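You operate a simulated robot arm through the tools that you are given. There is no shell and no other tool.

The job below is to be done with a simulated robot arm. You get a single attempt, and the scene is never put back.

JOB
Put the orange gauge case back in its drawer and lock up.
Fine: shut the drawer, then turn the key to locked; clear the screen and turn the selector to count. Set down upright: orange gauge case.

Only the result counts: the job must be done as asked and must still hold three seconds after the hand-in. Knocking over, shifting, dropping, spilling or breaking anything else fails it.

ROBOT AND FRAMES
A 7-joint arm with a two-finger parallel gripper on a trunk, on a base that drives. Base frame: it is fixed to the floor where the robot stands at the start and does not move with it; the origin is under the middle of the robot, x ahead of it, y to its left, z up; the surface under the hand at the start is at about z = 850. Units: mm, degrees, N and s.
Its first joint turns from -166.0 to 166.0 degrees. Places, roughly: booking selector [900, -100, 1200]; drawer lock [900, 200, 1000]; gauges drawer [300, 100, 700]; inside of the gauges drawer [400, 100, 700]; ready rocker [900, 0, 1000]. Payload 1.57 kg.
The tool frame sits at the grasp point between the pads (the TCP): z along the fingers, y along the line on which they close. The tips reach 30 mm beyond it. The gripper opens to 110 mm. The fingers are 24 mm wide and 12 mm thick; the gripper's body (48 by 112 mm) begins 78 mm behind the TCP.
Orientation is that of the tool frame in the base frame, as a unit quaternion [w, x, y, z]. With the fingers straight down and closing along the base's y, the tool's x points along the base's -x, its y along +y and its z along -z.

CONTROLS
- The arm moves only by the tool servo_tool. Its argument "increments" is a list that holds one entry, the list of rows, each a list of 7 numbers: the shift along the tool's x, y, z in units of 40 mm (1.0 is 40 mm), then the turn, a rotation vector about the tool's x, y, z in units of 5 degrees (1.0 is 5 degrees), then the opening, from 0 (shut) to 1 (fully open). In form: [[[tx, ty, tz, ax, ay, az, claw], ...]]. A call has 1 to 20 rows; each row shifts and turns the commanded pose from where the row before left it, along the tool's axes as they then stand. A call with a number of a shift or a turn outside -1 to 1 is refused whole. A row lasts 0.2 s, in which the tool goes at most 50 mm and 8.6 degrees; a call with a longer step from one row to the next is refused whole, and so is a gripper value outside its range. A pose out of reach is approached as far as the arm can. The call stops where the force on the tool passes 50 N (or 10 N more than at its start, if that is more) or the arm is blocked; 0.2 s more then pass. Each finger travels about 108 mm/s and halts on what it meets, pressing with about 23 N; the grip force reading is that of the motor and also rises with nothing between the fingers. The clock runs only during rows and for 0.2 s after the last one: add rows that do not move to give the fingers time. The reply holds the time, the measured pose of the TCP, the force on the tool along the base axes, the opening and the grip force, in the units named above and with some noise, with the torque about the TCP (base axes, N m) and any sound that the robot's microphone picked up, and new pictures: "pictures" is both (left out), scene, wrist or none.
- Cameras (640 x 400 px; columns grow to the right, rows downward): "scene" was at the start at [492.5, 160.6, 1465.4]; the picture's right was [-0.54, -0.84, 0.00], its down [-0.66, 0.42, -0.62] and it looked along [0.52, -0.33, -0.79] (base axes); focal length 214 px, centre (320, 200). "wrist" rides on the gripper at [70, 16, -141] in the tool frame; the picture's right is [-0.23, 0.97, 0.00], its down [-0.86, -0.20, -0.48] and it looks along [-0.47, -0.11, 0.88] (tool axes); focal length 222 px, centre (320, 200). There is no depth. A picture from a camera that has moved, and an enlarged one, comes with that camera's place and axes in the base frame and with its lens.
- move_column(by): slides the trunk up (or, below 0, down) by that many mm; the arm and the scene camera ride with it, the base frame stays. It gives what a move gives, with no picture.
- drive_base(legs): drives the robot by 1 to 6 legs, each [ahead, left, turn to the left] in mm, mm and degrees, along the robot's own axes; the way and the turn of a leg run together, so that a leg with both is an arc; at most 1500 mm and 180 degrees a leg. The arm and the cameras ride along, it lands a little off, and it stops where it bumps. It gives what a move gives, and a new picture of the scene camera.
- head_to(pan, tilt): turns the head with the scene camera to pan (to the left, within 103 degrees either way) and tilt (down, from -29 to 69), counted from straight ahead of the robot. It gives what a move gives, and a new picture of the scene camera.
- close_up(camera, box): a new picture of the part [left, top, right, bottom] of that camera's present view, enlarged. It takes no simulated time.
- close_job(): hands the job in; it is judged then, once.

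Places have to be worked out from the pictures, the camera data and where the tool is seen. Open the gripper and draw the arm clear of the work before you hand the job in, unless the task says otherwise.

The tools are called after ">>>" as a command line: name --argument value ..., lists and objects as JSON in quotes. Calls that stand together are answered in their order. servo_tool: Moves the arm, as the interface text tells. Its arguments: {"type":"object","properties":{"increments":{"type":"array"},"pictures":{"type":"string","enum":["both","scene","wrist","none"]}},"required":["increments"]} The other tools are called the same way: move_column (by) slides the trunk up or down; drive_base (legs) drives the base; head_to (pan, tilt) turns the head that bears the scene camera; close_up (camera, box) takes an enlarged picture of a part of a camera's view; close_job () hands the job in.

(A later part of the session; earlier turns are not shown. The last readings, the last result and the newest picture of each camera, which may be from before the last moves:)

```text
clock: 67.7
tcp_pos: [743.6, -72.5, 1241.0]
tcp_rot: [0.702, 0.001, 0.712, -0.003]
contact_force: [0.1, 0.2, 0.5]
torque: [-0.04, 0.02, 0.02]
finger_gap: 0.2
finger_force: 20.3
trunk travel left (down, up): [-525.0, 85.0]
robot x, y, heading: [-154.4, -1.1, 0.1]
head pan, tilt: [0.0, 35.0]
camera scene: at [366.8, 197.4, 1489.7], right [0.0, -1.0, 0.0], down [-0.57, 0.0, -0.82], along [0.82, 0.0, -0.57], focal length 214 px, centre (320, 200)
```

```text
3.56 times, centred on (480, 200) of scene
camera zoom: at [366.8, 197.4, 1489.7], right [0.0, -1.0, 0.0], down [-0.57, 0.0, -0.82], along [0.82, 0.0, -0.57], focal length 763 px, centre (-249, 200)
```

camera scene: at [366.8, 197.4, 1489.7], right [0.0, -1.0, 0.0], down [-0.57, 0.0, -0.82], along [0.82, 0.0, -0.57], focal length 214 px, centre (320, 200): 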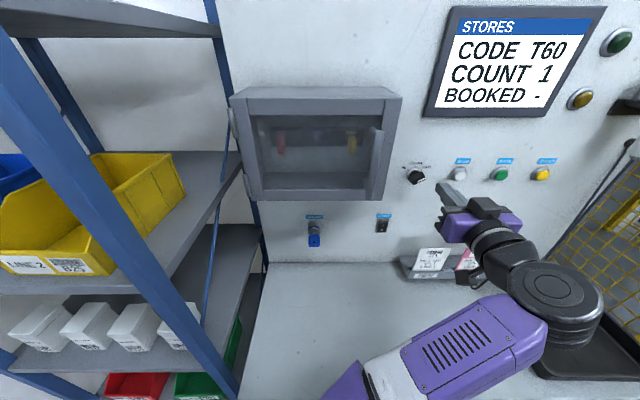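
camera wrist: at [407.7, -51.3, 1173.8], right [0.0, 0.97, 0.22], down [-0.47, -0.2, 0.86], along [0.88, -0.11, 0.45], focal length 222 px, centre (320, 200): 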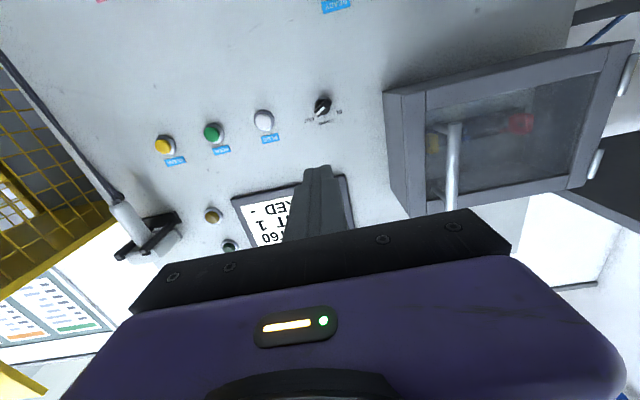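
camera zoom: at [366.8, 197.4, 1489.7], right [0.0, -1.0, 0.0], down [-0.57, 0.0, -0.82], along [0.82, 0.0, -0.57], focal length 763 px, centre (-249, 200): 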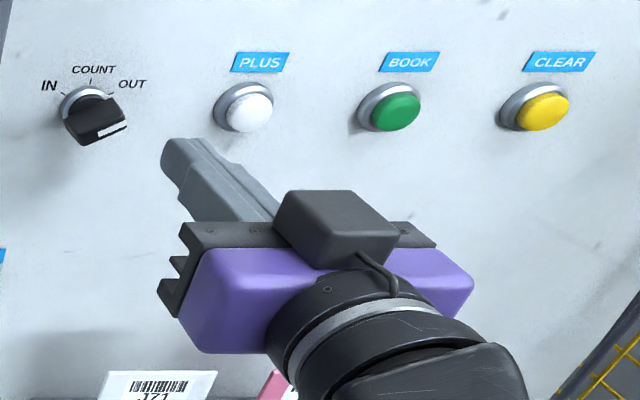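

Key axis refined to y≈214, z≈1033, bow x 792–840, lock ring at x≈849. I pull back to x≈620 and move left at this height, watching the arm.

>>> servo_tool --increments '[[[0, 0, -0.6, 0, 0, 0, 0], [0, 0, -0.8, 0, 0, 0, 0], [0, 0, -0.8, 0, 0, 0, 0], [0, 0, -0.8, 0, 0, 0, 0], [0, 0.7, 0, 0, 0, 0, 0], [0, 0.8, 0, 0, 0, 0, 0], [0, 0.8, 0, 0, 0, 0, 0], [0, 0.8, 0, 0, 0, 0, 0]]]' --pictures "scene"

```text
clock: 69.5
tcp_pos: [656.4, 38.5, 1226.2]
tcp_rot: [0.702, 0.001, 0.712, -0.003]
contact_force: [0.3, 0.0, 1.3]
torque: [-0.01, -0.01, 0.0]
finger_gap: 0.0
finger_force: 21.1
out of reach, approached as far as the arm can: row 4, 5, 6
trunk travel left (down, up): [-525.0, 85.0]
robot x, y, heading: [-152.1, -4.4, -0.2]
head pan, tilt: [0.0, 35.0]
camera scene: at [367.1, 197.1, 1489.7], right [0.0, -1.0, 0.0], down [-0.57, 0.0, -0.82], along [0.82, 0.0, -0.57], focal length 214 px, centre (320, 200)
```

scene: 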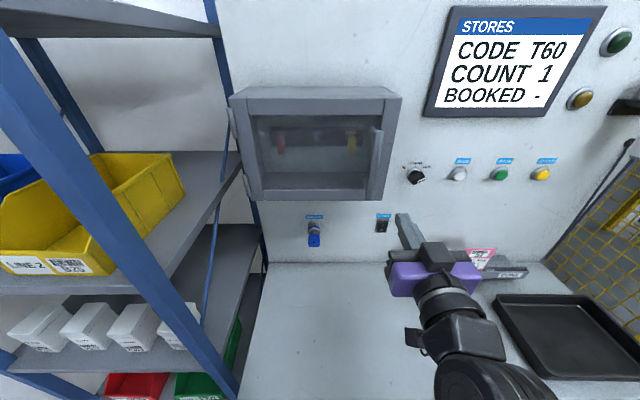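

The inner limit is about x=656 here. I move diagonally down-left to (660, 214, 1033), in front of the key.

>>> servo_tool --increments '[[[0.8, 0, 0.2, 0, 0, 0, 0], [0.8, 0, 0.2, 0, 0, 0, 0], [0.6, 0.6, 0, 0, 0, 0, 0], [0.6, 0.6, 0, 0, 0, 0, 0], [0.6, 0.6, 0, 0, 0, 0, 0], [0.6, 0.6, 0, 0, 0, 0, 0], [0.4, 0.6, 0, 0, 0, 0, 0], [0.4, 0.7, 0, 0, 0, 0, 0], [0, 0.69, 0, 0, 0, 0, 0]]]' --pictures "both"

```text
clock: 71.5
tcp_pos: [672.8, 217.7, 1033.5]
tcp_rot: [0.702, 0.001, 0.712, -0.003]
contact_force: [0.1, 1.2, 0.3]
torque: [0.01, -0.01, 0.02]
finger_gap: 0.2
finger_force: 21.6
trunk travel left (down, up): [-525.0, 85.0]
robot x, y, heading: [-147.6, 1.2, -0.1]
head pan, tilt: [0.0, 35.0]
camera scene: at [367.0, 197.0, 1489.6], right [0.0, -1.0, 0.0], down [-0.57, 0.0, -0.82], along [0.82, 0.0, -0.57], focal length 214 px, centre (320, 200)
camera wrist: at [530.4, 235.6, 965.8], right [0.01, 0.97, 0.22], down [-0.47, -0.2, 0.86], along [0.88, -0.11, 0.45], focal length 222 px, centre (320, 200)
```

scene: 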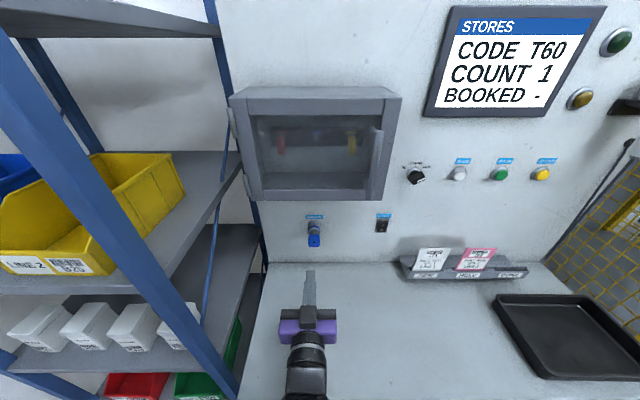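
wrist: 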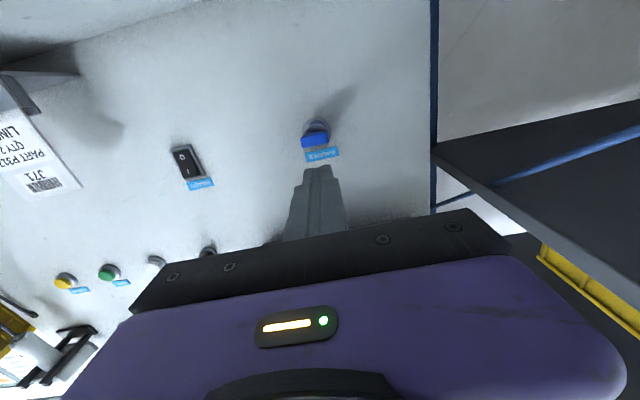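

Aligned in front of the key. I roll the tool -90° so the fingers close vertically on the flat bow, and open them about 44 mm.

>>> servo_tool --increments '[[[0, 0, 0, 0, -0.16, 0, 0.2], [0, 0, 0, 0, 0, -1, 0.4], [0, 0, 0, 0, 0, -1, 0.4], [0, 0, 0, 0, 0, -1, 0.4], [0, 0, 0, 0, 0, -1, 0.4], [0, 0, 0, 0, 0, -1, 0.4], [0, 0, 0, 0, 0, -1, 0.4], [0, 0, 0, 0, 0, -1, 0.4], [0, 0, 0, 0, 0, -1, 0.4], [0, 0, 0, 0, 0, -1, 0.4], [0, 0, 0, 0, 0, -1, 0.4], [0, 0, 0, 0, 0, -1, 0.4], [0, 0, 0, 0, 0, -1, 0.4], [0, 0, 0, 0, 0, -1, 0.4], [0, 0, 0, 0, 0, -1, 0.4], [0, 0, 0, 0, 0, -1, 0.4], [0, 0, 0, 0, 0, -1, 0.4], [0, 0, 0, 0, 0, -1, 0.4], [0, 0, 0, 0, 0, -1, 0.4]]]' --pictures "both"

```text
clock: 75.5
tcp_pos: [673.1, 218.3, 1032.8]
tcp_rot: [-0.498, 0.499, -0.5, 0.502]
contact_force: [0.4, -0.7, -0.2]
torque: [0.02, 0.01, -0.01]
finger_gap: 44.1
finger_force: 0.0
trunk travel left (down, up): [-525.0, 85.0]
robot x, y, heading: [-152.7, -1.1, -0.1]
head pan, tilt: [0.0, 35.0]
camera scene: at [366.9, 197.6, 1489.7], right [0.0, -1.0, 0.0], down [-0.57, 0.0, -0.82], along [0.82, 0.0, -0.57], focal length 214 px, centre (320, 200)
camera wrist: at [530.5, 149.9, 1016.8], right [0.0, 0.22, -0.97], down [-0.48, 0.86, 0.2], along [0.88, 0.46, 0.11], focal length 222 px, centre (320, 200)
```

scene: 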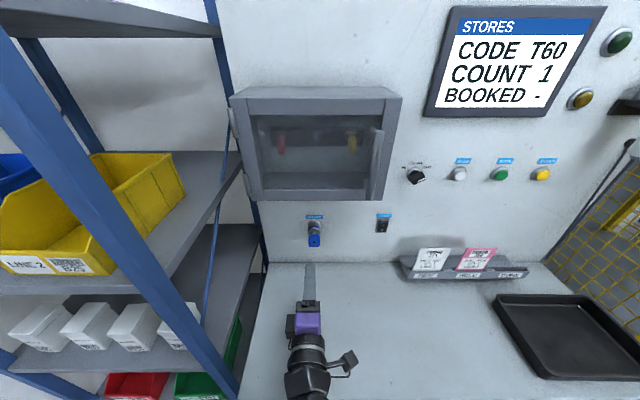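
wrist: 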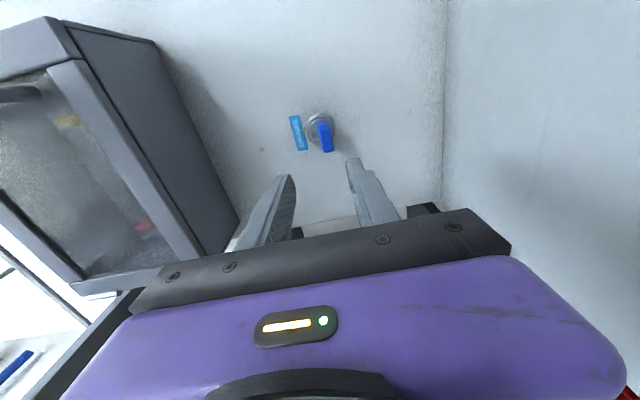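

The fingers straddle the key height. I zoom in to check vertical alignment.

>>> close_up --camera "wrist" --box '[260, 90, 400, 190]'

```text
4.00 times, centred on (330, 140) of wrist
camera zoom: at [530.5, 149.9, 1016.8], right [0.0, 0.22, -0.97], down [-0.48, 0.86, 0.2], along [0.88, 0.46, 0.11], focal length 888 px, centre (280, 440)
```

zoom: 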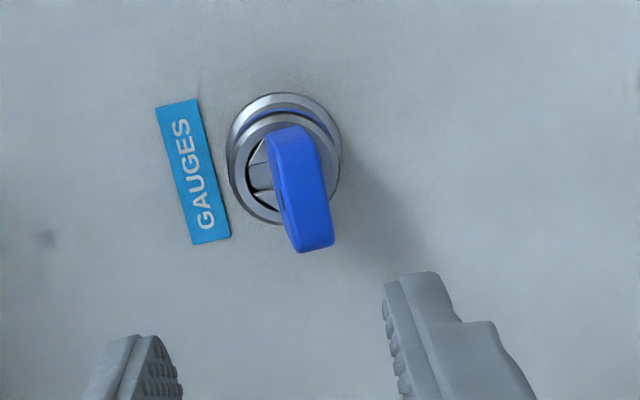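

The wrist view suggests the bow may sit a few mm lower than the tool axis. I enlarge more to measure it.

>>> close_up --camera "wrist" --box '[300, 105, 350, 160]'

>>> head_to --pan -20 --tilt 35

>>> close_up --camera "scene" --box '[190, 180, 310, 280]'

```text
7.27 times, centred on (325, 132) of wrist
camera zoom: at [530.5, 149.9, 1016.8], right [0.0, 0.22, -0.97], down [-0.48, 0.86, 0.2], along [0.88, 0.46, 0.11], focal length 1615 px, centre (284, 691)
```

zoom: 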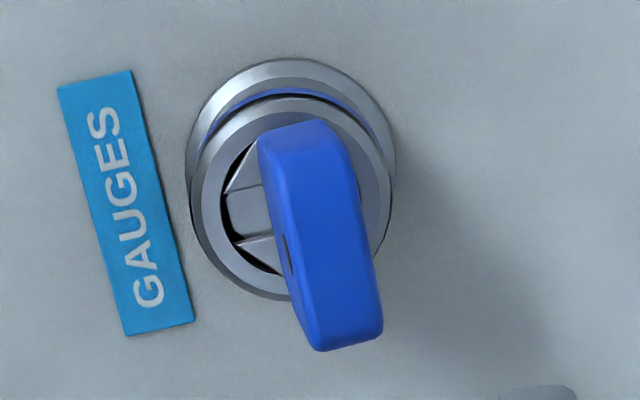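

```text
clock: 76.3
tcp_pos: [671.9, 216.8, 1034.0]
tcp_rot: [-0.498, 0.5, -0.5, 0.501]
contact_force: [-0.2, 0.0, 0.1]
torque: [0.04, -0.03, -0.02]
finger_gap: 44.2
finger_force: 0.1
trunk travel left (down, up): [-525.0, 85.0]
robot x, y, heading: [-152.3, -3.5, -0.0]
head pan, tilt: [-20.0, 35.0]
camera scene: at [361.5, 167.4, 1489.6], right [-0.35, -0.94, 0.0], down [-0.54, 0.2, -0.82], along [0.77, -0.28, -0.57], focal length 214 px, centre (320, 200)
```

scene: 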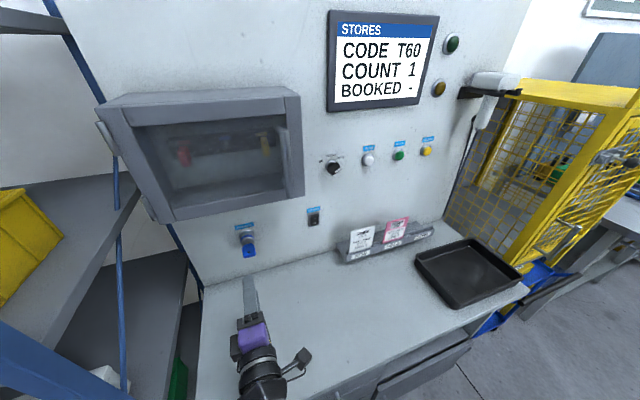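

```text
4.00 times, centred on (250, 230) of scene
camera zoom: at [361.5, 167.4, 1489.6], right [-0.35, -0.94, 0.0], down [-0.54, 0.2, -0.82], along [0.77, -0.28, -0.57], focal length 858 px, centre (600, 80)
```

zoom: 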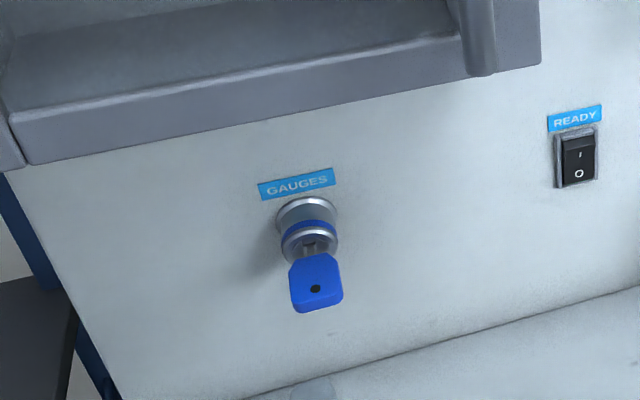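

I advance to just short of the bow (tips at x≈768) and re-measure there, where relative errors are smaller.

>>> servo_tool --increments '[[[0, 0, 0.6, 0, 0, 0, 0.4], [0, 0, 0.6, 0, 0, 0, 0.4], [0, 0, 0.5, 0, 0, 0, 0.4]]]' --pictures "wrist"

>>> close_up --camera "wrist" --box '[260, 90, 400, 190]'

>>> close_up --camera "scene" --box '[200, 210, 300, 310]'

```text
clock: 77.1
tcp_pos: [740.8, 215.5, 1031.1]
tcp_rot: [-0.499, 0.499, -0.5, 0.502]
contact_force: [0.6, 0.5, 0.2]
torque: [0.0, 0.01, 0.02]
finger_gap: 43.7
finger_force: 0.2
trunk travel left (down, up): [-525.0, 85.0]
robot x, y, heading: [-151.3, 5.4, -0.2]
head pan, tilt: [-20.0, 35.0]
camera wrist: at [599.5, 147.9, 1016.0], right [0.0, 0.23, -0.97], down [-0.47, 0.86, 0.2], along [0.88, 0.46, 0.11], focal length 222 px, centre (320, 200)
```

wrist: 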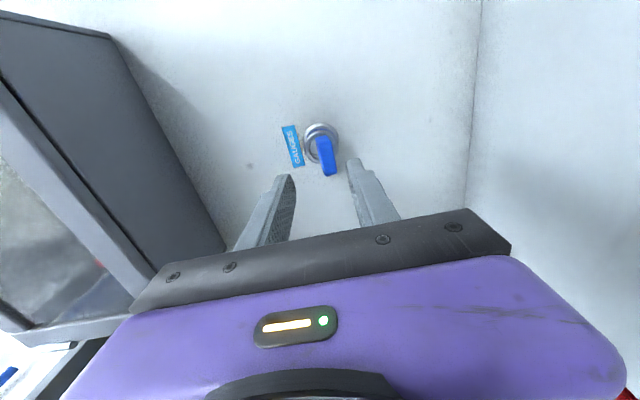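

```text
4.00 times, centred on (330, 140) of wrist
camera zoom: at [599.5, 147.9, 1016.0], right [0.0, 0.23, -0.97], down [-0.47, 0.86, 0.2], along [0.88, 0.46, 0.11], focal length 888 px, centre (280, 440)
```

zoom: 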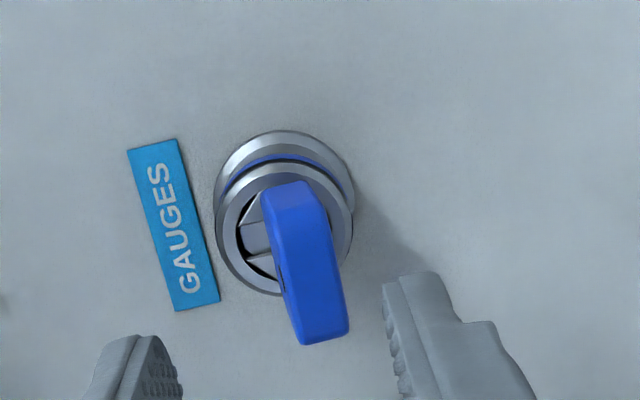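

```text
4.00 times, centred on (250, 260) of scene
camera zoom: at [361.4, 167.1, 1489.7], right [-0.35, -0.94, 0.0], down [-0.54, 0.2, -0.82], along [0.77, -0.28, -0.57], focal length 858 px, centre (600, -40)
```

zoom: 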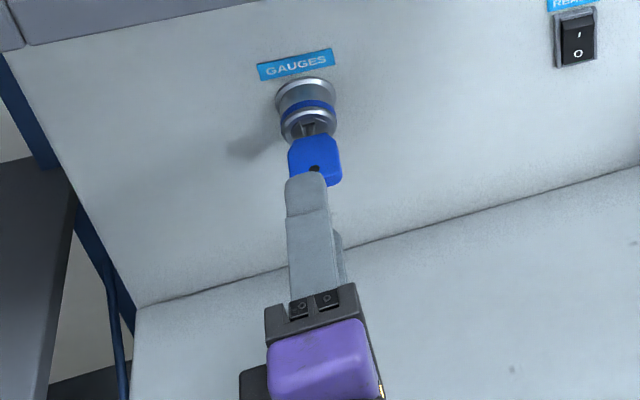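

The bow end is about 5 mm below and 3 mm right of my axis; I correct slightly, advance to straddle the bow (tips at x≈833) and look again before closing.

>>> servo_tool --increments '[[[0.05, 0.1, 0.3, 0, 0, 0, 0.4], [0, 0, 0.4, 0, 0, 0, 0.4], [0, 0, 0.4, 0, 0, 0, 0.4], [0, 0, 0.4, 0, 0, 0, 0.4]]]' --pictures "wrist"

>>> close_up --camera "wrist" --box '[240, 120, 420, 250]'

>>> close_up --camera "scene" --box '[200, 190, 300, 290]'

```text
clock: 78.1
tcp_pos: [802.0, 214.8, 1029.5]
tcp_rot: [-0.498, 0.499, -0.501, 0.502]
contact_force: [0.3, 0.2, 0.1]
torque: [0.04, -0.01, -0.03]
finger_gap: 44.2
finger_force: 0.1
trunk travel left (down, up): [-525.0, 85.0]
robot x, y, heading: [-151.5, -0.2, -0.2]
head pan, tilt: [-20.0, 35.0]
camera wrist: at [660.2, 146.8, 1013.5], right [0.0, 0.22, -0.97], down [-0.48, 0.86, 0.2], along [0.88, 0.46, 0.11], focal length 222 px, centre (320, 200)
```

wrist: 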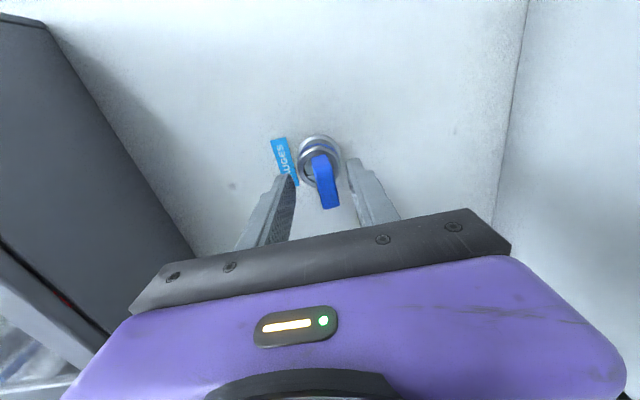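

```text
3.08 times, centred on (330, 185) of wrist
camera zoom: at [660.2, 146.8, 1013.5], right [0.0, 0.22, -0.97], down [-0.48, 0.86, 0.2], along [0.88, 0.46, 0.11], focal length 684 px, centre (289, 246)
```

zoom: 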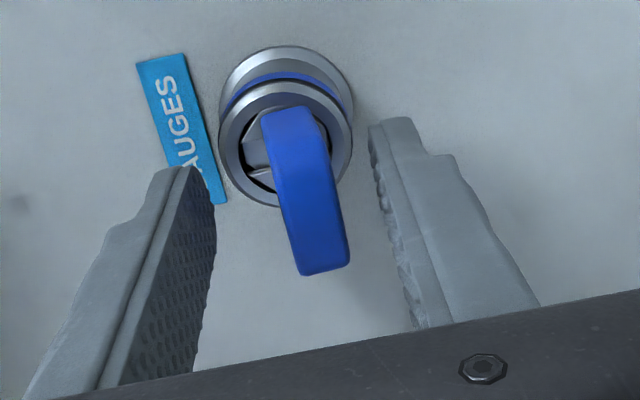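

```text
4.00 times, centred on (250, 240) of scene
camera zoom: at [361.4, 167.3, 1489.7], right [-0.35, -0.94, 0.0], down [-0.54, 0.2, -0.82], along [0.77, -0.28, -0.57], focal length 858 px, centre (600, 40)
```

zoom: 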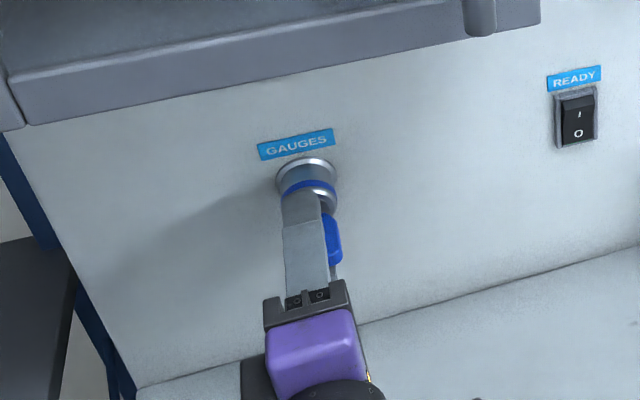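

The bow is between the fingers. I close on it.

>>> servo_tool --increments '[[[0, 0.03, 0, 0, 0, 0, 0.2], [0, 0, 0, 0, 0, 0, 0], [0, 0, 0, 0, 0, 0, 0], [0, 0, 0, 0, 0, 0, 0]]]' --pictures "wrist"

>>> close_up --camera "wrist" --box '[240, 120, 420, 250]'

```text
clock: 79.1
tcp_pos: [802.9, 214.8, 1028.6]
tcp_rot: [-0.498, 0.5, -0.501, 0.501]
contact_force: [1.2, 0.4, 4.4]
torque: [-0.02, -0.21, 0.01]
finger_gap: 12.1
finger_force: 22.8
trunk travel left (down, up): [-525.0, 85.0]
robot x, y, heading: [-150.4, -3.0, -0.3]
head pan, tilt: [-20.0, 35.0]
camera wrist: at [659.2, 146.9, 1012.5], right [0.0, 0.22, -0.97], down [-0.48, 0.86, 0.2], along [0.88, 0.46, 0.11], focal length 222 px, centre (320, 200)
```

wrist: 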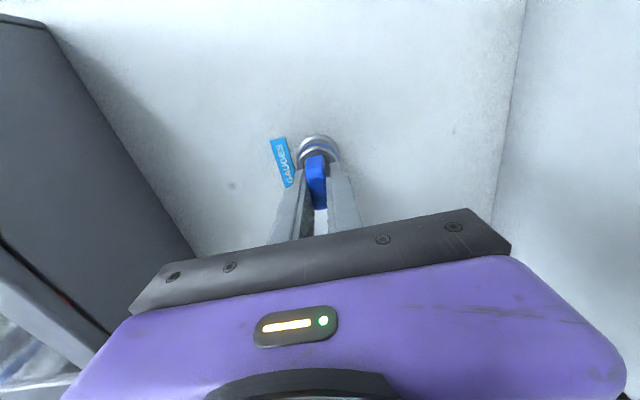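

```text
3.08 times, centred on (330, 185) of wrist
camera zoom: at [659.2, 146.9, 1012.5], right [0.0, 0.22, -0.97], down [-0.48, 0.86, 0.2], along [0.88, 0.46, 0.11], focal length 684 px, centre (289, 246)
```

zoom: 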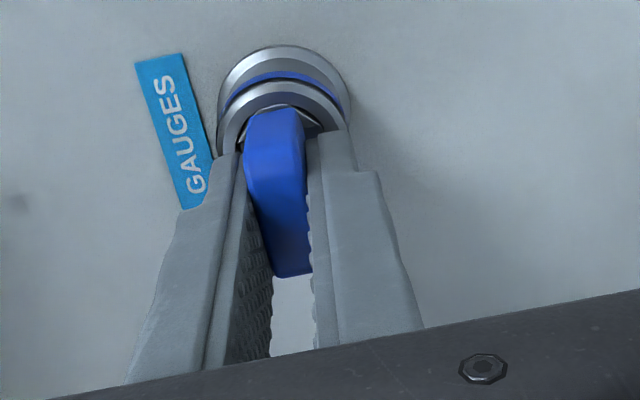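

The bow is gripped (12 mm). I try turning clockwise by 10° first and read the torque.

>>> servo_tool --increments '[[[0, 0, 0, 0, 0, 1, 0], [0, 0, 0, 0, 0, 1, 0], [0, 0, 0, 0, 0, 0, 0]]]' --pictures "wrist"

>>> close_up --camera "wrist" --box '[240, 120, 420, 250]'

```text
clock: 79.9
tcp_pos: [800.7, 214.5, 1029.0]
tcp_rot: [0.541, -0.454, 0.541, -0.457]
contact_force: [1.1, -0.9, 15.6]
torque: [-0.16, -0.7, 0.03]
finger_gap: 12.2
finger_force: 22.8
trunk travel left (down, up): [-525.0, 85.0]
robot x, y, heading: [-149.9, 2.4, 0.0]
head pan, tilt: [-20.0, 35.0]
camera wrist: at [658.8, 150.3, 1000.9], right [0.0, 0.39, -0.92], down [-0.48, 0.81, 0.34], along [0.88, 0.44, 0.19], focal length 222 px, centre (320, 200)
```

wrist: 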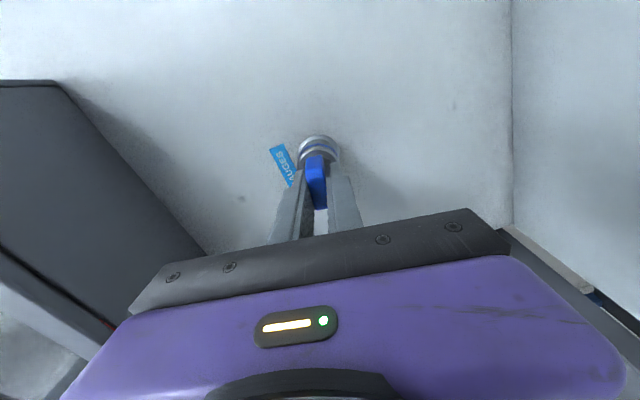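

```text
3.08 times, centred on (330, 185) of wrist
camera zoom: at [658.8, 150.3, 1000.9], right [0.0, 0.39, -0.92], down [-0.48, 0.81, 0.34], along [0.88, 0.44, 0.19], focal length 684 px, centre (289, 246)
```

zoom: 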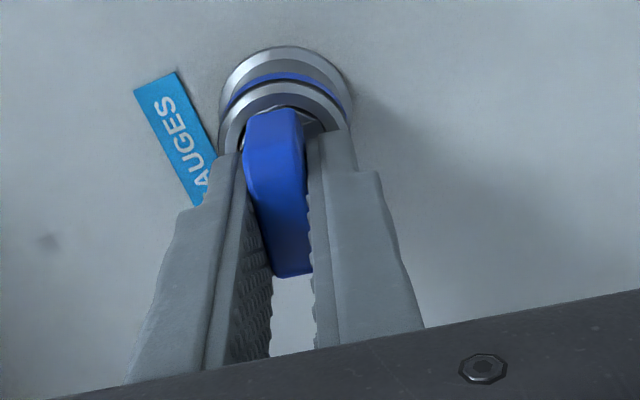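

The key turned with the gripper at low torque, so clockwise seems to be the free direction. I raise 2 mm to relieve the 15 N side load and continue.

>>> servo_tool --increments '[[[-0.01, -0.05, 0, 0, 0, 0, 0], [0, 0, 0, 0, 0, 1, 0], [0, 0, 0, 0, 0, 1, 0], [0, 0, 0, 0, 0, 1, 0], [0, 0, 0, 0, 0, 0, 0]]]' --pictures "wrist"

>>> close_up --camera "wrist" --box '[240, 120, 420, 250]'

```text
clock: 81.1
tcp_pos: [800.0, 215.2, 1030.7]
tcp_rot: [0.596, -0.379, 0.597, -0.381]
contact_force: [8.9, 0.9, 15.7]
torque: [-0.72, -0.24, 0.12]
finger_gap: 15.9
finger_force: 23.0
trunk travel left (down, up): [-525.0, 85.0]
robot x, y, heading: [-148.6, -3.6, -0.1]
head pan, tilt: [-20.0, 35.0]
camera wrist: at [657.7, 160.5, 986.2], right [0.0, 0.62, -0.79], down [-0.48, 0.69, 0.54], along [0.88, 0.37, 0.3], focal length 222 px, centre (320, 200)
```

wrist: 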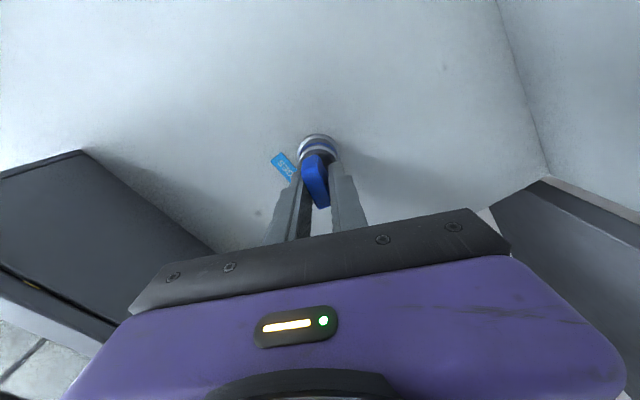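

```text
3.08 times, centred on (330, 185) of wrist
camera zoom: at [657.7, 160.5, 986.2], right [0.0, 0.62, -0.79], down [-0.48, 0.69, 0.54], along [0.88, 0.37, 0.3], focal length 684 px, centre (289, 246)
```

zoom: 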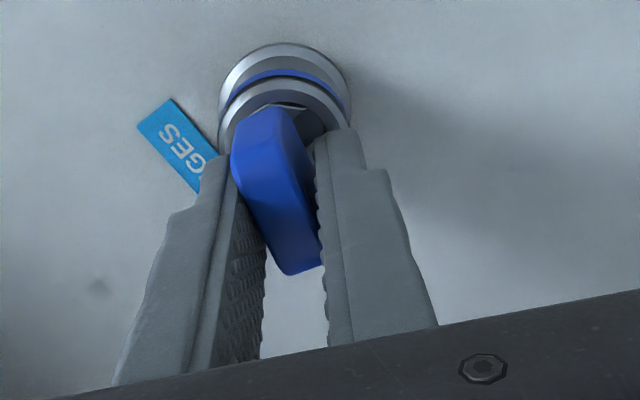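

The key resisted: it slipped skewed in the fingers, so clockwise is blocked a little past its rest. I turn counter-clockwise instead.

>>> servo_tool --increments '[[[0, 0, 0, 0, 0, -1, 0], [0, 0, 0, 0, 0, -1, 0], [0, 0, 0, 0, 0, -1, 0], [0, 0, 0, 0, 0, -1, 0], [0, 0, 0, 0, 0, -1, 0], [0, 0, 0, 0, 0, -1, 0], [0, 0, 0, 0, 0, 0, 0]]]' --pictures "wrist"

>>> close_up --camera "wrist" --box '[240, 120, 420, 250]'

```text
clock: 82.7
tcp_pos: [800.6, 214.4, 1028.7]
tcp_rot: [-0.475, 0.521, -0.479, 0.523]
contact_force: [0.0, 0.4, 0.7]
torque: [0.02, -0.08, 0.01]
finger_gap: 12.3
finger_force: 22.8
trunk travel left (down, up): [-525.0, 85.0]
robot x, y, heading: [-150.3, 1.0, -0.4]
head pan, tilt: [-20.0, 35.0]
camera wrist: at [658.3, 145.1, 1019.8], right [0.0, 0.14, -0.99], down [-0.47, 0.87, 0.12], along [0.88, 0.47, 0.06], focal length 222 px, centre (320, 200)
```

wrist: 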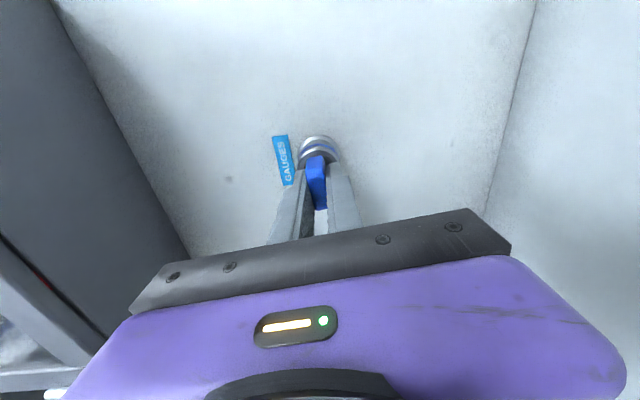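

```text
3.08 times, centred on (330, 185) of wrist
camera zoom: at [658.3, 145.1, 1019.8], right [0.0, 0.14, -0.99], down [-0.47, 0.87, 0.12], along [0.88, 0.47, 0.06], focal length 684 px, centre (289, 246)
```

zoom: 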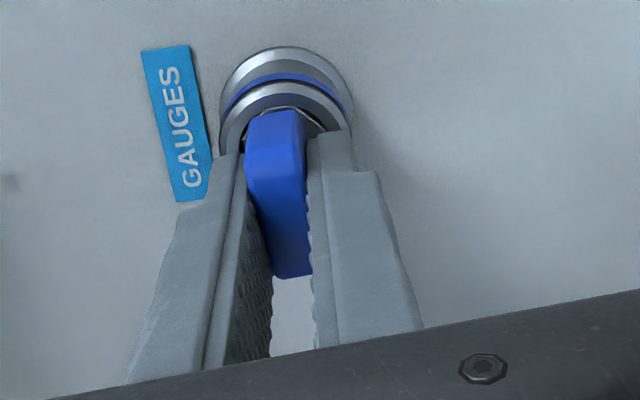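

Aligned again with almost no load. Continue counter-clockwise in increments.

>>> servo_tool --increments '[[[0, 0, 0, 0, 0, -1, 0], [0, 0, 0, 0, 0, -1, 0], [0, 0, 0, 0, 0, -1, 0], [0, 0, 0, 0, 0, -1, 0], [0, 0, 0, 0, 0, -1, 0], [0, 0, 0, 0, 0, 0, 0]]]' --pictures "wrist"

>>> close_up --camera "wrist" --box '[240, 120, 420, 250]'

```text
clock: 84.1
tcp_pos: [799.8, 214.4, 1028.8]
tcp_rot: [-0.351, 0.612, -0.354, 0.613]
contact_force: [1.6, -1.8, -2.8]
torque: [0.03, 0.16, -0.1]
finger_gap: 12.2
finger_force: 22.6
trunk travel left (down, up): [-525.0, 85.0]
robot x, y, heading: [-148.7, -0.1, -0.2]
head pan, tilt: [-20.0, 35.0]
camera wrist: at [657.6, 148.0, 1050.5], right [0.0, -0.29, -0.96], down [-0.48, 0.84, -0.26], along [0.88, 0.45, -0.14], focal length 222 px, centre (320, 200)
```

wrist: 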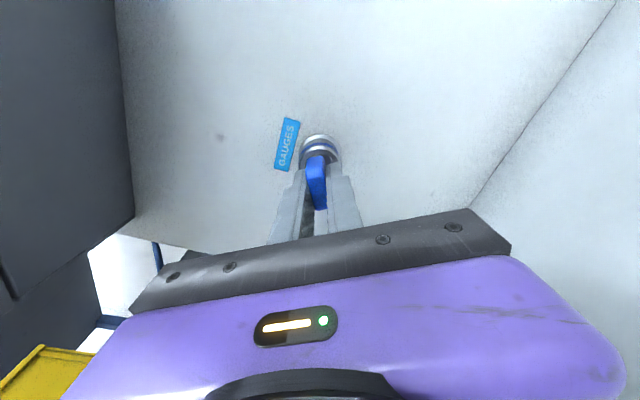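

```text
3.08 times, centred on (330, 185) of wrist
camera zoom: at [657.6, 148.0, 1050.5], right [0.0, -0.29, -0.96], down [-0.48, 0.84, -0.26], along [0.88, 0.45, -0.14], focal length 684 px, centre (289, 246)
```

zoom: 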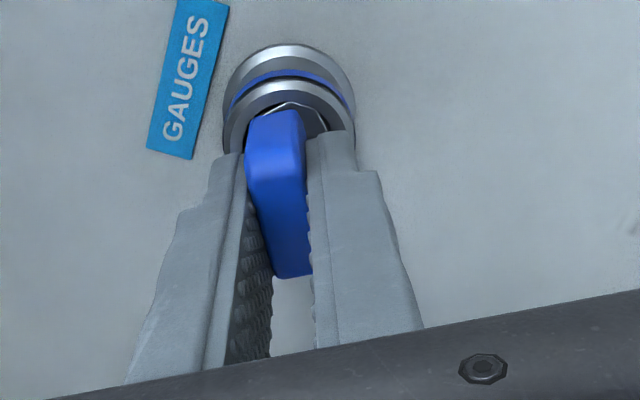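

The key turns freely with the gripper (30° so far). Continue.

>>> servo_tool --increments '[[[0, 0, 0, 0, 0, -1, 0], [0, 0, 0, 0, 0, -1, 0], [0, 0, 0, 0, 0, -1, 0], [0, 0, 0, 0, 0, -1, 0], [0, 0, 0, 0, 0, -1, 0], [0, 0, 0, 0, 0, -1, 0], [0, 0, 0, 0, 0, 0, 0]]]' --pictures "wrist"

>>> close_up --camera "wrist" --box '[240, 120, 420, 250]'

```text
clock: 85.7
tcp_pos: [798.9, 214.3, 1029.4]
tcp_rot: [-0.18, 0.683, -0.184, 0.683]
contact_force: [2.0, -5.4, -5.6]
torque: [0.0, 0.27, -0.24]
finger_gap: 12.4
finger_force: 23.5
trunk travel left (down, up): [-525.0, 85.0]
robot x, y, heading: [-150.1, -1.4, -0.1]
head pan, tilt: [-20.0, 35.0]
camera wrist: at [657.7, 167.6, 1082.5], right [0.0, -0.73, -0.68], down [-0.48, 0.6, -0.64], along [0.88, 0.32, -0.35], focal length 222 px, centre (320, 200)
```

wrist: 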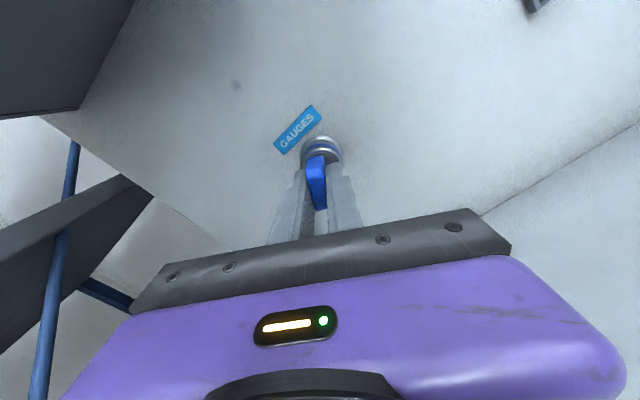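

```text
3.08 times, centred on (330, 185) of wrist
camera zoom: at [657.7, 167.6, 1082.5], right [0.0, -0.73, -0.68], down [-0.48, 0.6, -0.64], along [0.88, 0.32, -0.35], focal length 684 px, centre (289, 246)
```

zoom: 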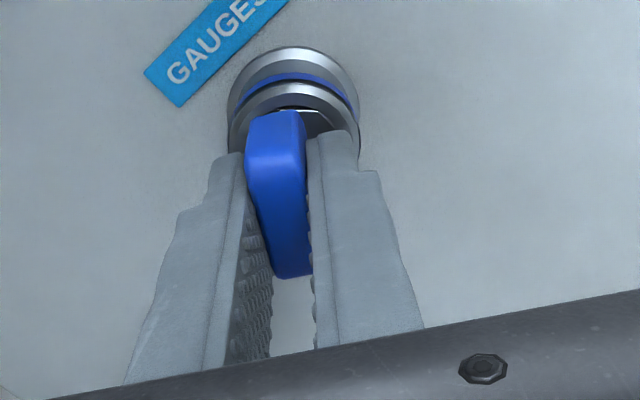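

Still turning smoothly (60°). Continue in smaller portions to find the end stop.

>>> servo_tool --increments '[[[0, 0, 0, 0, 0, -1, 0], [0, 0, 0, 0, 0, -1, 0], [0, 0, 0, 0, 0, -1, 0], [0, 0, 0, 0, 0, -1, 0], [0, 0, 0, 0, 0, 0, 0]]]' --pictures "wrist"

>>> close_up --camera "wrist" --box '[240, 120, 420, 250]'

```text
clock: 86.9
tcp_pos: [799.3, 213.1, 1029.7]
tcp_rot: [-0.058, 0.705, -0.061, 0.704]
contact_force: [2.6, -5.9, -9.8]
torque: [0.02, 0.55, -0.3]
finger_gap: 12.2
finger_force: 22.8
trunk travel left (down, up): [-525.0, 85.0]
robot x, y, heading: [-148.2, -3.7, 0.2]
head pan, tilt: [-20.0, 35.0]
camera wrist: at [658.1, 187.9, 1095.5], right [-0.01, -0.92, -0.39], down [-0.48, 0.34, -0.81], along [0.88, 0.18, -0.44], focal length 222 px, centre (320, 200)
```

wrist: 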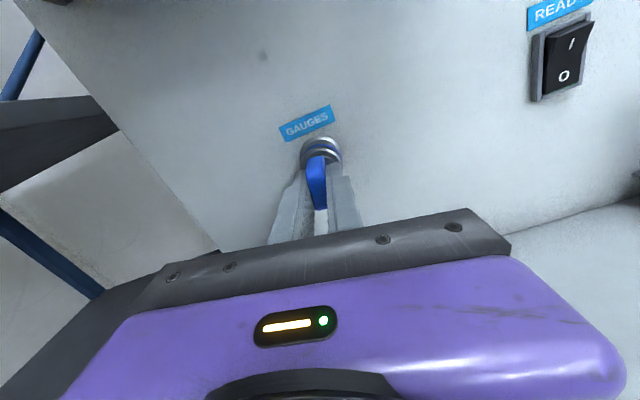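

```text
3.08 times, centred on (330, 185) of wrist
camera zoom: at [658.1, 187.9, 1095.5], right [-0.01, -0.92, -0.39], down [-0.48, 0.34, -0.81], along [0.88, 0.18, -0.44], focal length 684 px, centre (289, 246)
```

zoom: 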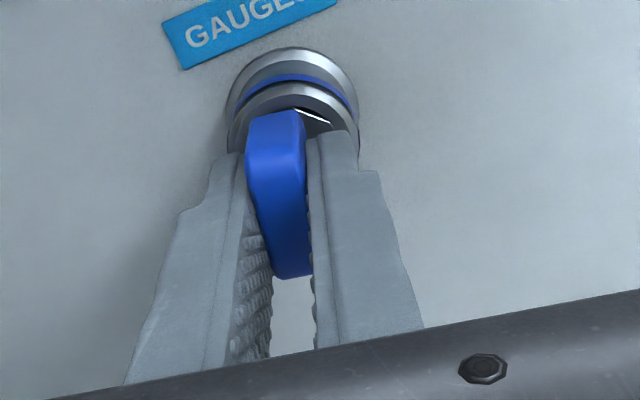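

80° done, side load ~11 N; I relax it by 1–2 mm and continue toward the stop.

>>> servo_tool --increments '[[[-0.03, 0.03, 0, 0, 0, -0.6, 0], [0, 0, 0, 0, 0, -0.6, 0], [0, 0, 0, 0, 0, -0.6, 0], [0, 0, 0, 0, 0, -0.6, 0], [0, 0, 0, 0, 0, 0, 0]]]' --pictures "wrist"

>>> close_up --camera "wrist" --box '[240, 120, 420, 250]'

```text
clock: 88.1
tcp_pos: [800.5, 212.7, 1029.6]
tcp_rot: [0.015, 0.707, 0.013, 0.707]
contact_force: [-0.7, -4.4, -2.7]
torque: [0.04, 0.14, -0.18]
finger_gap: 12.4
finger_force: 23.2
trunk travel left (down, up): [-525.0, 85.0]
robot x, y, heading: [-152.4, -2.0, -0.0]
head pan, tilt: [-20.0, 35.0]
camera wrist: at [657.8, 201.3, 1099.2], right [0.0, -0.98, -0.19], down [-0.48, 0.17, -0.86], along [0.88, 0.09, -0.47], focal length 222 px, centre (320, 200)
```

wrist: 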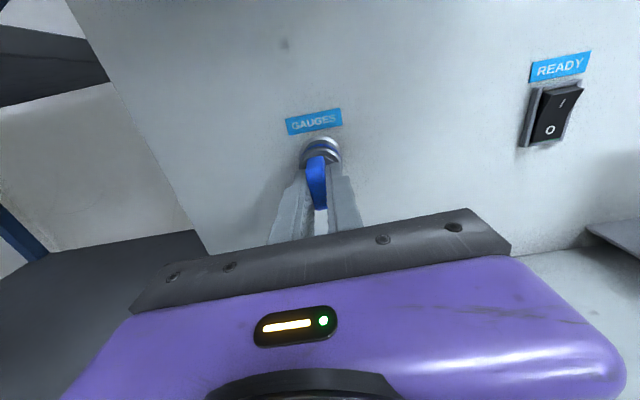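

```text
3.08 times, centred on (330, 185) of wrist
camera zoom: at [657.8, 201.3, 1099.2], right [0.0, -0.98, -0.19], down [-0.48, 0.17, -0.86], along [0.88, 0.09, -0.47], focal length 684 px, centre (289, 246)
```

zoom: 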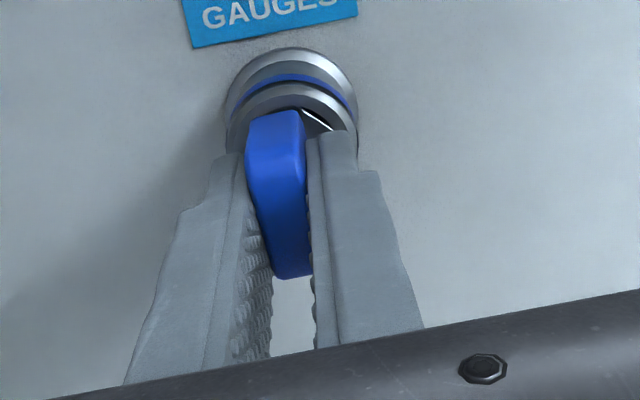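

92° and the key still follows with little torque. I continue a bit to find the stop.

>>> servo_tool --increments '[[[0, 0, 0, 0, 0, -0.7, 0], [0, 0, 0, 0, 0, -0.7, 0], [0, 0, 0, 0, 0, -0.7, 0], [0, 0, 0, 0, 0, -0.7, 0], [0, 0, 0, 0, 0, 0, 0]]]' --pictures "wrist"

>>> close_up --camera "wrist" --box '[240, 120, 420, 250]'

```text
clock: 89.3
tcp_pos: [800.1, 212.6, 1028.1]
tcp_rot: [0.101, 0.7, 0.098, 0.7]
contact_force: [-8.7, -12.8, 2.5]
torque: [0.6, -0.2, -0.09]
finger_gap: 12.7
finger_force: 22.6
trunk travel left (down, up): [-525.0, 85.0]
robot x, y, heading: [-151.5, -0.1, -0.1]
head pan, tilt: [-20.0, 35.0]
camera wrist: at [658.6, 217.8, 1099.9], right [-0.01, -1.0, 0.05], down [-0.48, -0.04, -0.88], along [0.88, -0.03, -0.48], focal length 222 px, centre (320, 200)
```

wrist: 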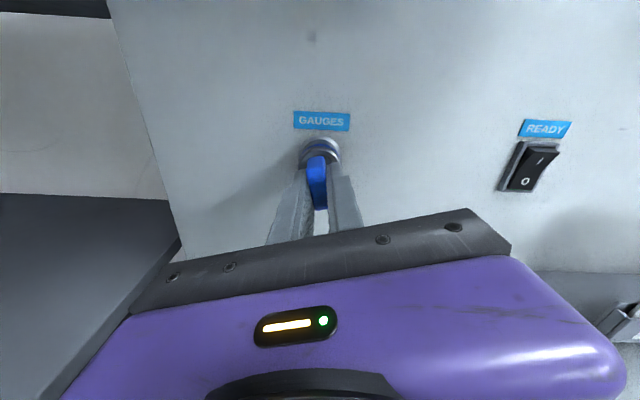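

```text
3.08 times, centred on (330, 185) of wrist
camera zoom: at [658.6, 217.8, 1099.9], right [-0.01, -1.0, 0.05], down [-0.48, -0.04, -0.88], along [0.88, -0.03, -0.48], focal length 684 px, centre (289, 246)
```

zoom: 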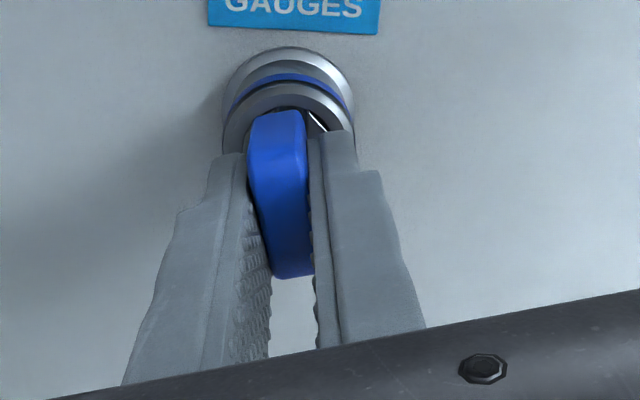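

The torque rose to 0.6 N·m: the end stop is reached. I open the fingers and look where the key rests.

>>> servo_tool --increments '[[[0, 0, 0, 0, 0, 0.5, 0], [0, 0, 0, 0, 0, 0, 0.2], [0, 0, 0, 0, 0, 0, 0.4], [0, 0, 0, 0, 0, 0, 0.4]]]' --pictures "wrist"

>>> close_up --camera "wrist" --box '[240, 120, 420, 250]'

```text
clock: 90.3
tcp_pos: [801.0, 213.7, 1027.4]
tcp_rot: [0.085, 0.703, 0.083, 0.702]
contact_force: [-0.3, 0.8, 0.6]
torque: [-0.02, -0.01, -0.02]
finger_gap: 43.9
finger_force: 0.0
trunk travel left (down, up): [-525.0, 85.0]
robot x, y, heading: [-149.2, 1.7, -0.2]
head pan, tilt: [-20.0, 35.0]
camera wrist: at [658.7, 216.0, 1099.6], right [0.0, -1.0, 0.01], down [-0.48, -0.01, -0.88], along [0.88, -0.01, -0.48], focal length 222 px, centre (320, 200)
```

wrist: 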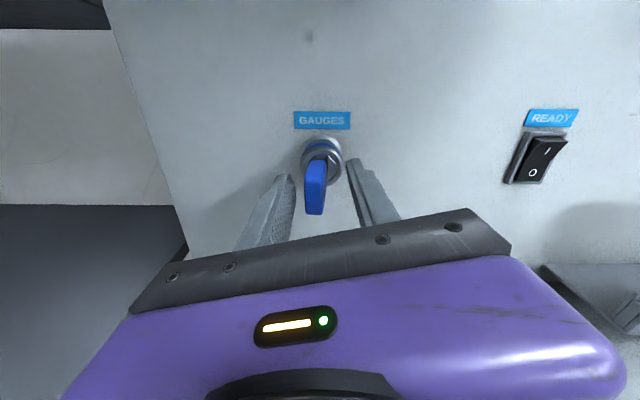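

```text
3.08 times, centred on (330, 185) of wrist
camera zoom: at [658.7, 216.0, 1099.6], right [0.0, -1.0, 0.01], down [-0.48, -0.01, -0.88], along [0.88, -0.01, -0.48], focal length 684 px, centre (289, 246)
```

zoom: 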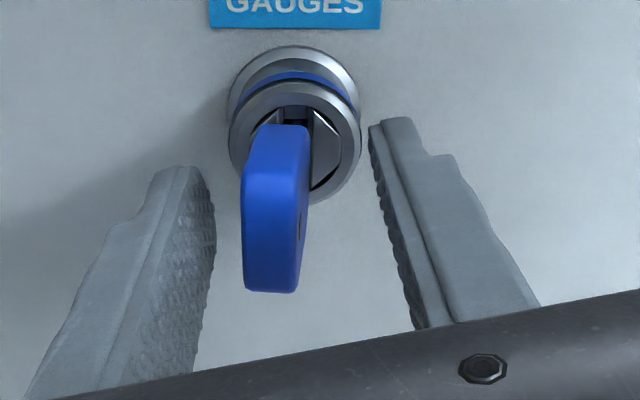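

The key bow now rests vertical, i.e. turned a quarter turn. I retract straight back and check with the scene camera.

>>> servo_tool --increments '[[[0, 0, -0.3, 0, 0, 0, 0.4], [0, 0, -0.6, 0, 0, 0, 0.4], [0, 0, -0.8, 0, 0, 0, 0.4], [0, 0, -0.8, 0, 0, 0, 0.4], [0, 0, -0.6, 0, 0, 0, 0.4]]]' --pictures "wrist"

>>> close_up --camera "scene" --box '[220, 210, 280, 260]'

>>> close_up --camera "wrist" --box '[290, 90, 350, 150]'

```text
clock: 91.5
tcp_pos: [679.2, 211.5, 1029.5]
tcp_rot: [0.087, 0.703, 0.081, 0.702]
contact_force: [1.4, -0.9, -0.6]
torque: [0.0, -0.02, 0.07]
finger_gap: 44.1
finger_force: 0.0
trunk travel left (down, up): [-525.0, 85.0]
robot x, y, heading: [-151.3, 0.6, -0.4]
head pan, tilt: [-20.0, 35.0]
camera wrist: at [537.4, 214.3, 1101.9], right [-0.01, -1.0, 0.01], down [-0.48, 0.0, -0.88], along [0.88, -0.01, -0.48], focal length 222 px, centre (320, 200)
```

wrist: 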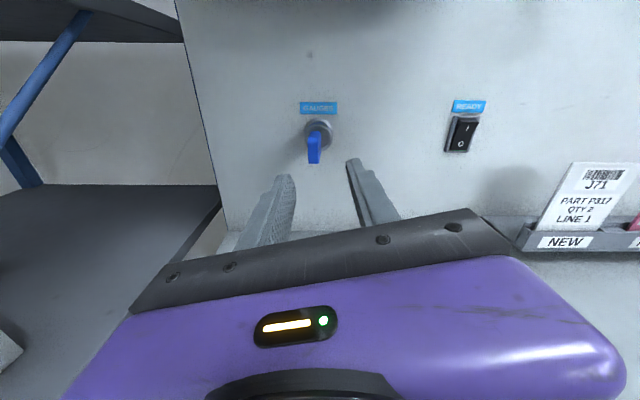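

```text
8.00 times, centred on (250, 235) of scene
camera zoom: at [362.1, 166.5, 1489.6], right [-0.35, -0.94, 0.0], down [-0.54, 0.2, -0.82], along [0.77, -0.28, -0.57], focal length 1716 px, centre (880, -80)
```

zoom: 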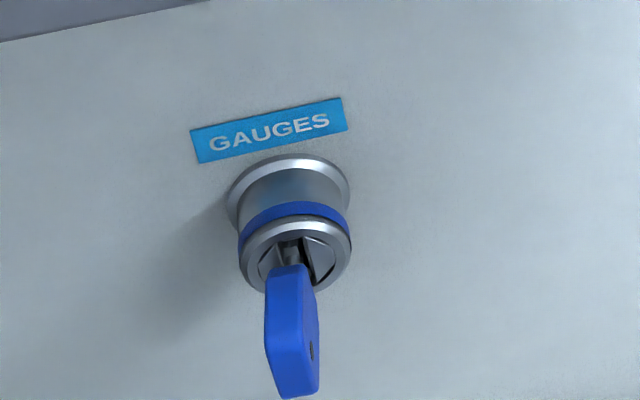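

```text
6.67 times, centred on (320, 120) of wrist
camera zoom: at [537.4, 214.3, 1101.9], right [-0.01, -1.0, 0.01], down [-0.48, 0.0, -0.88], along [0.88, -0.01, -0.48], focal length 1481 px, centre (320, 733)
```

zoom: 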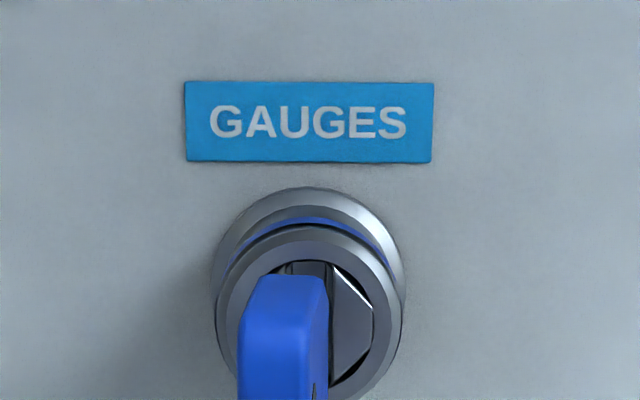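

Key confirmed vertical. CLEAR is triangulated at about (853, -374, 1227), selector near (y≈-55, z≈1225). I roll the tool level (camera up), close the fingers and move right below the cabinet.

>>> servo_tool --increments '[[[0, 0, 0, 0, 0, 0.9, 0.2], [0, 0, 0, 0, 0, 0.9, 0], [0, 0, 0, 0, 0, 0.9, 0], [0, 0.8, 0, 0, 0, 0, 0], [0, 0.83, 0, 0, 0, 0, 0], [0, 0.83, 0, 0, 0, 0, 0], [0, 0.83, 0, 0, 0, 0, 0], [0, 0.83, 0, 0, 0, 0, 0], [0, 0.83, 0, 0, 0, 0, 0], [0, 0.83, 0, 0, 0, 0, 0]]]' --pictures "both"

```text
clock: 93.7
tcp_pos: [675.4, -14.1, 1030.9]
tcp_rot: [0.001, 0.707, 0.001, 0.707]
contact_force: [-0.5, -0.2, -0.5]
torque: [-0.04, -0.02, 0.02]
finger_gap: 0.1
finger_force: 21.5
trunk travel left (down, up): [-525.0, 85.0]
robot x, y, heading: [-152.3, -0.9, -0.1]
head pan, tilt: [-20.0, 35.0]
camera scene: at [361.5, 167.7, 1489.6], right [-0.35, -0.94, 0.0], down [-0.54, 0.2, -0.82], along [0.77, -0.28, -0.57], focal length 214 px, centre (320, 200)
camera wrist: at [533.5, -29.2, 1100.3], right [0.0, -0.97, -0.23], down [-0.48, 0.2, -0.86], along [0.88, 0.11, -0.47], focal length 222 px, centre (320, 200)
```

scene: 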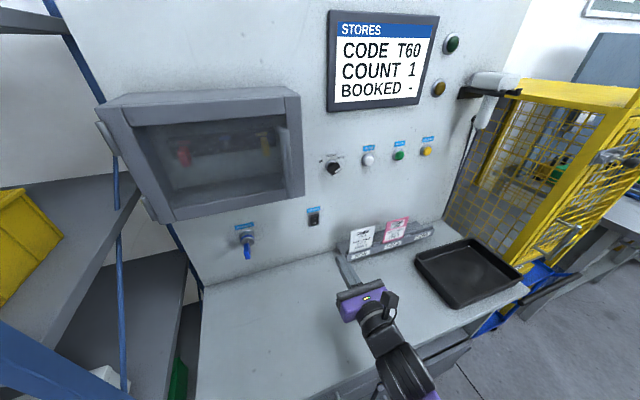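
wrist: 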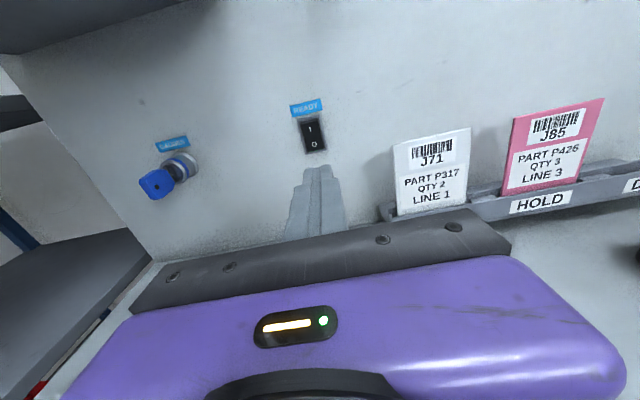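

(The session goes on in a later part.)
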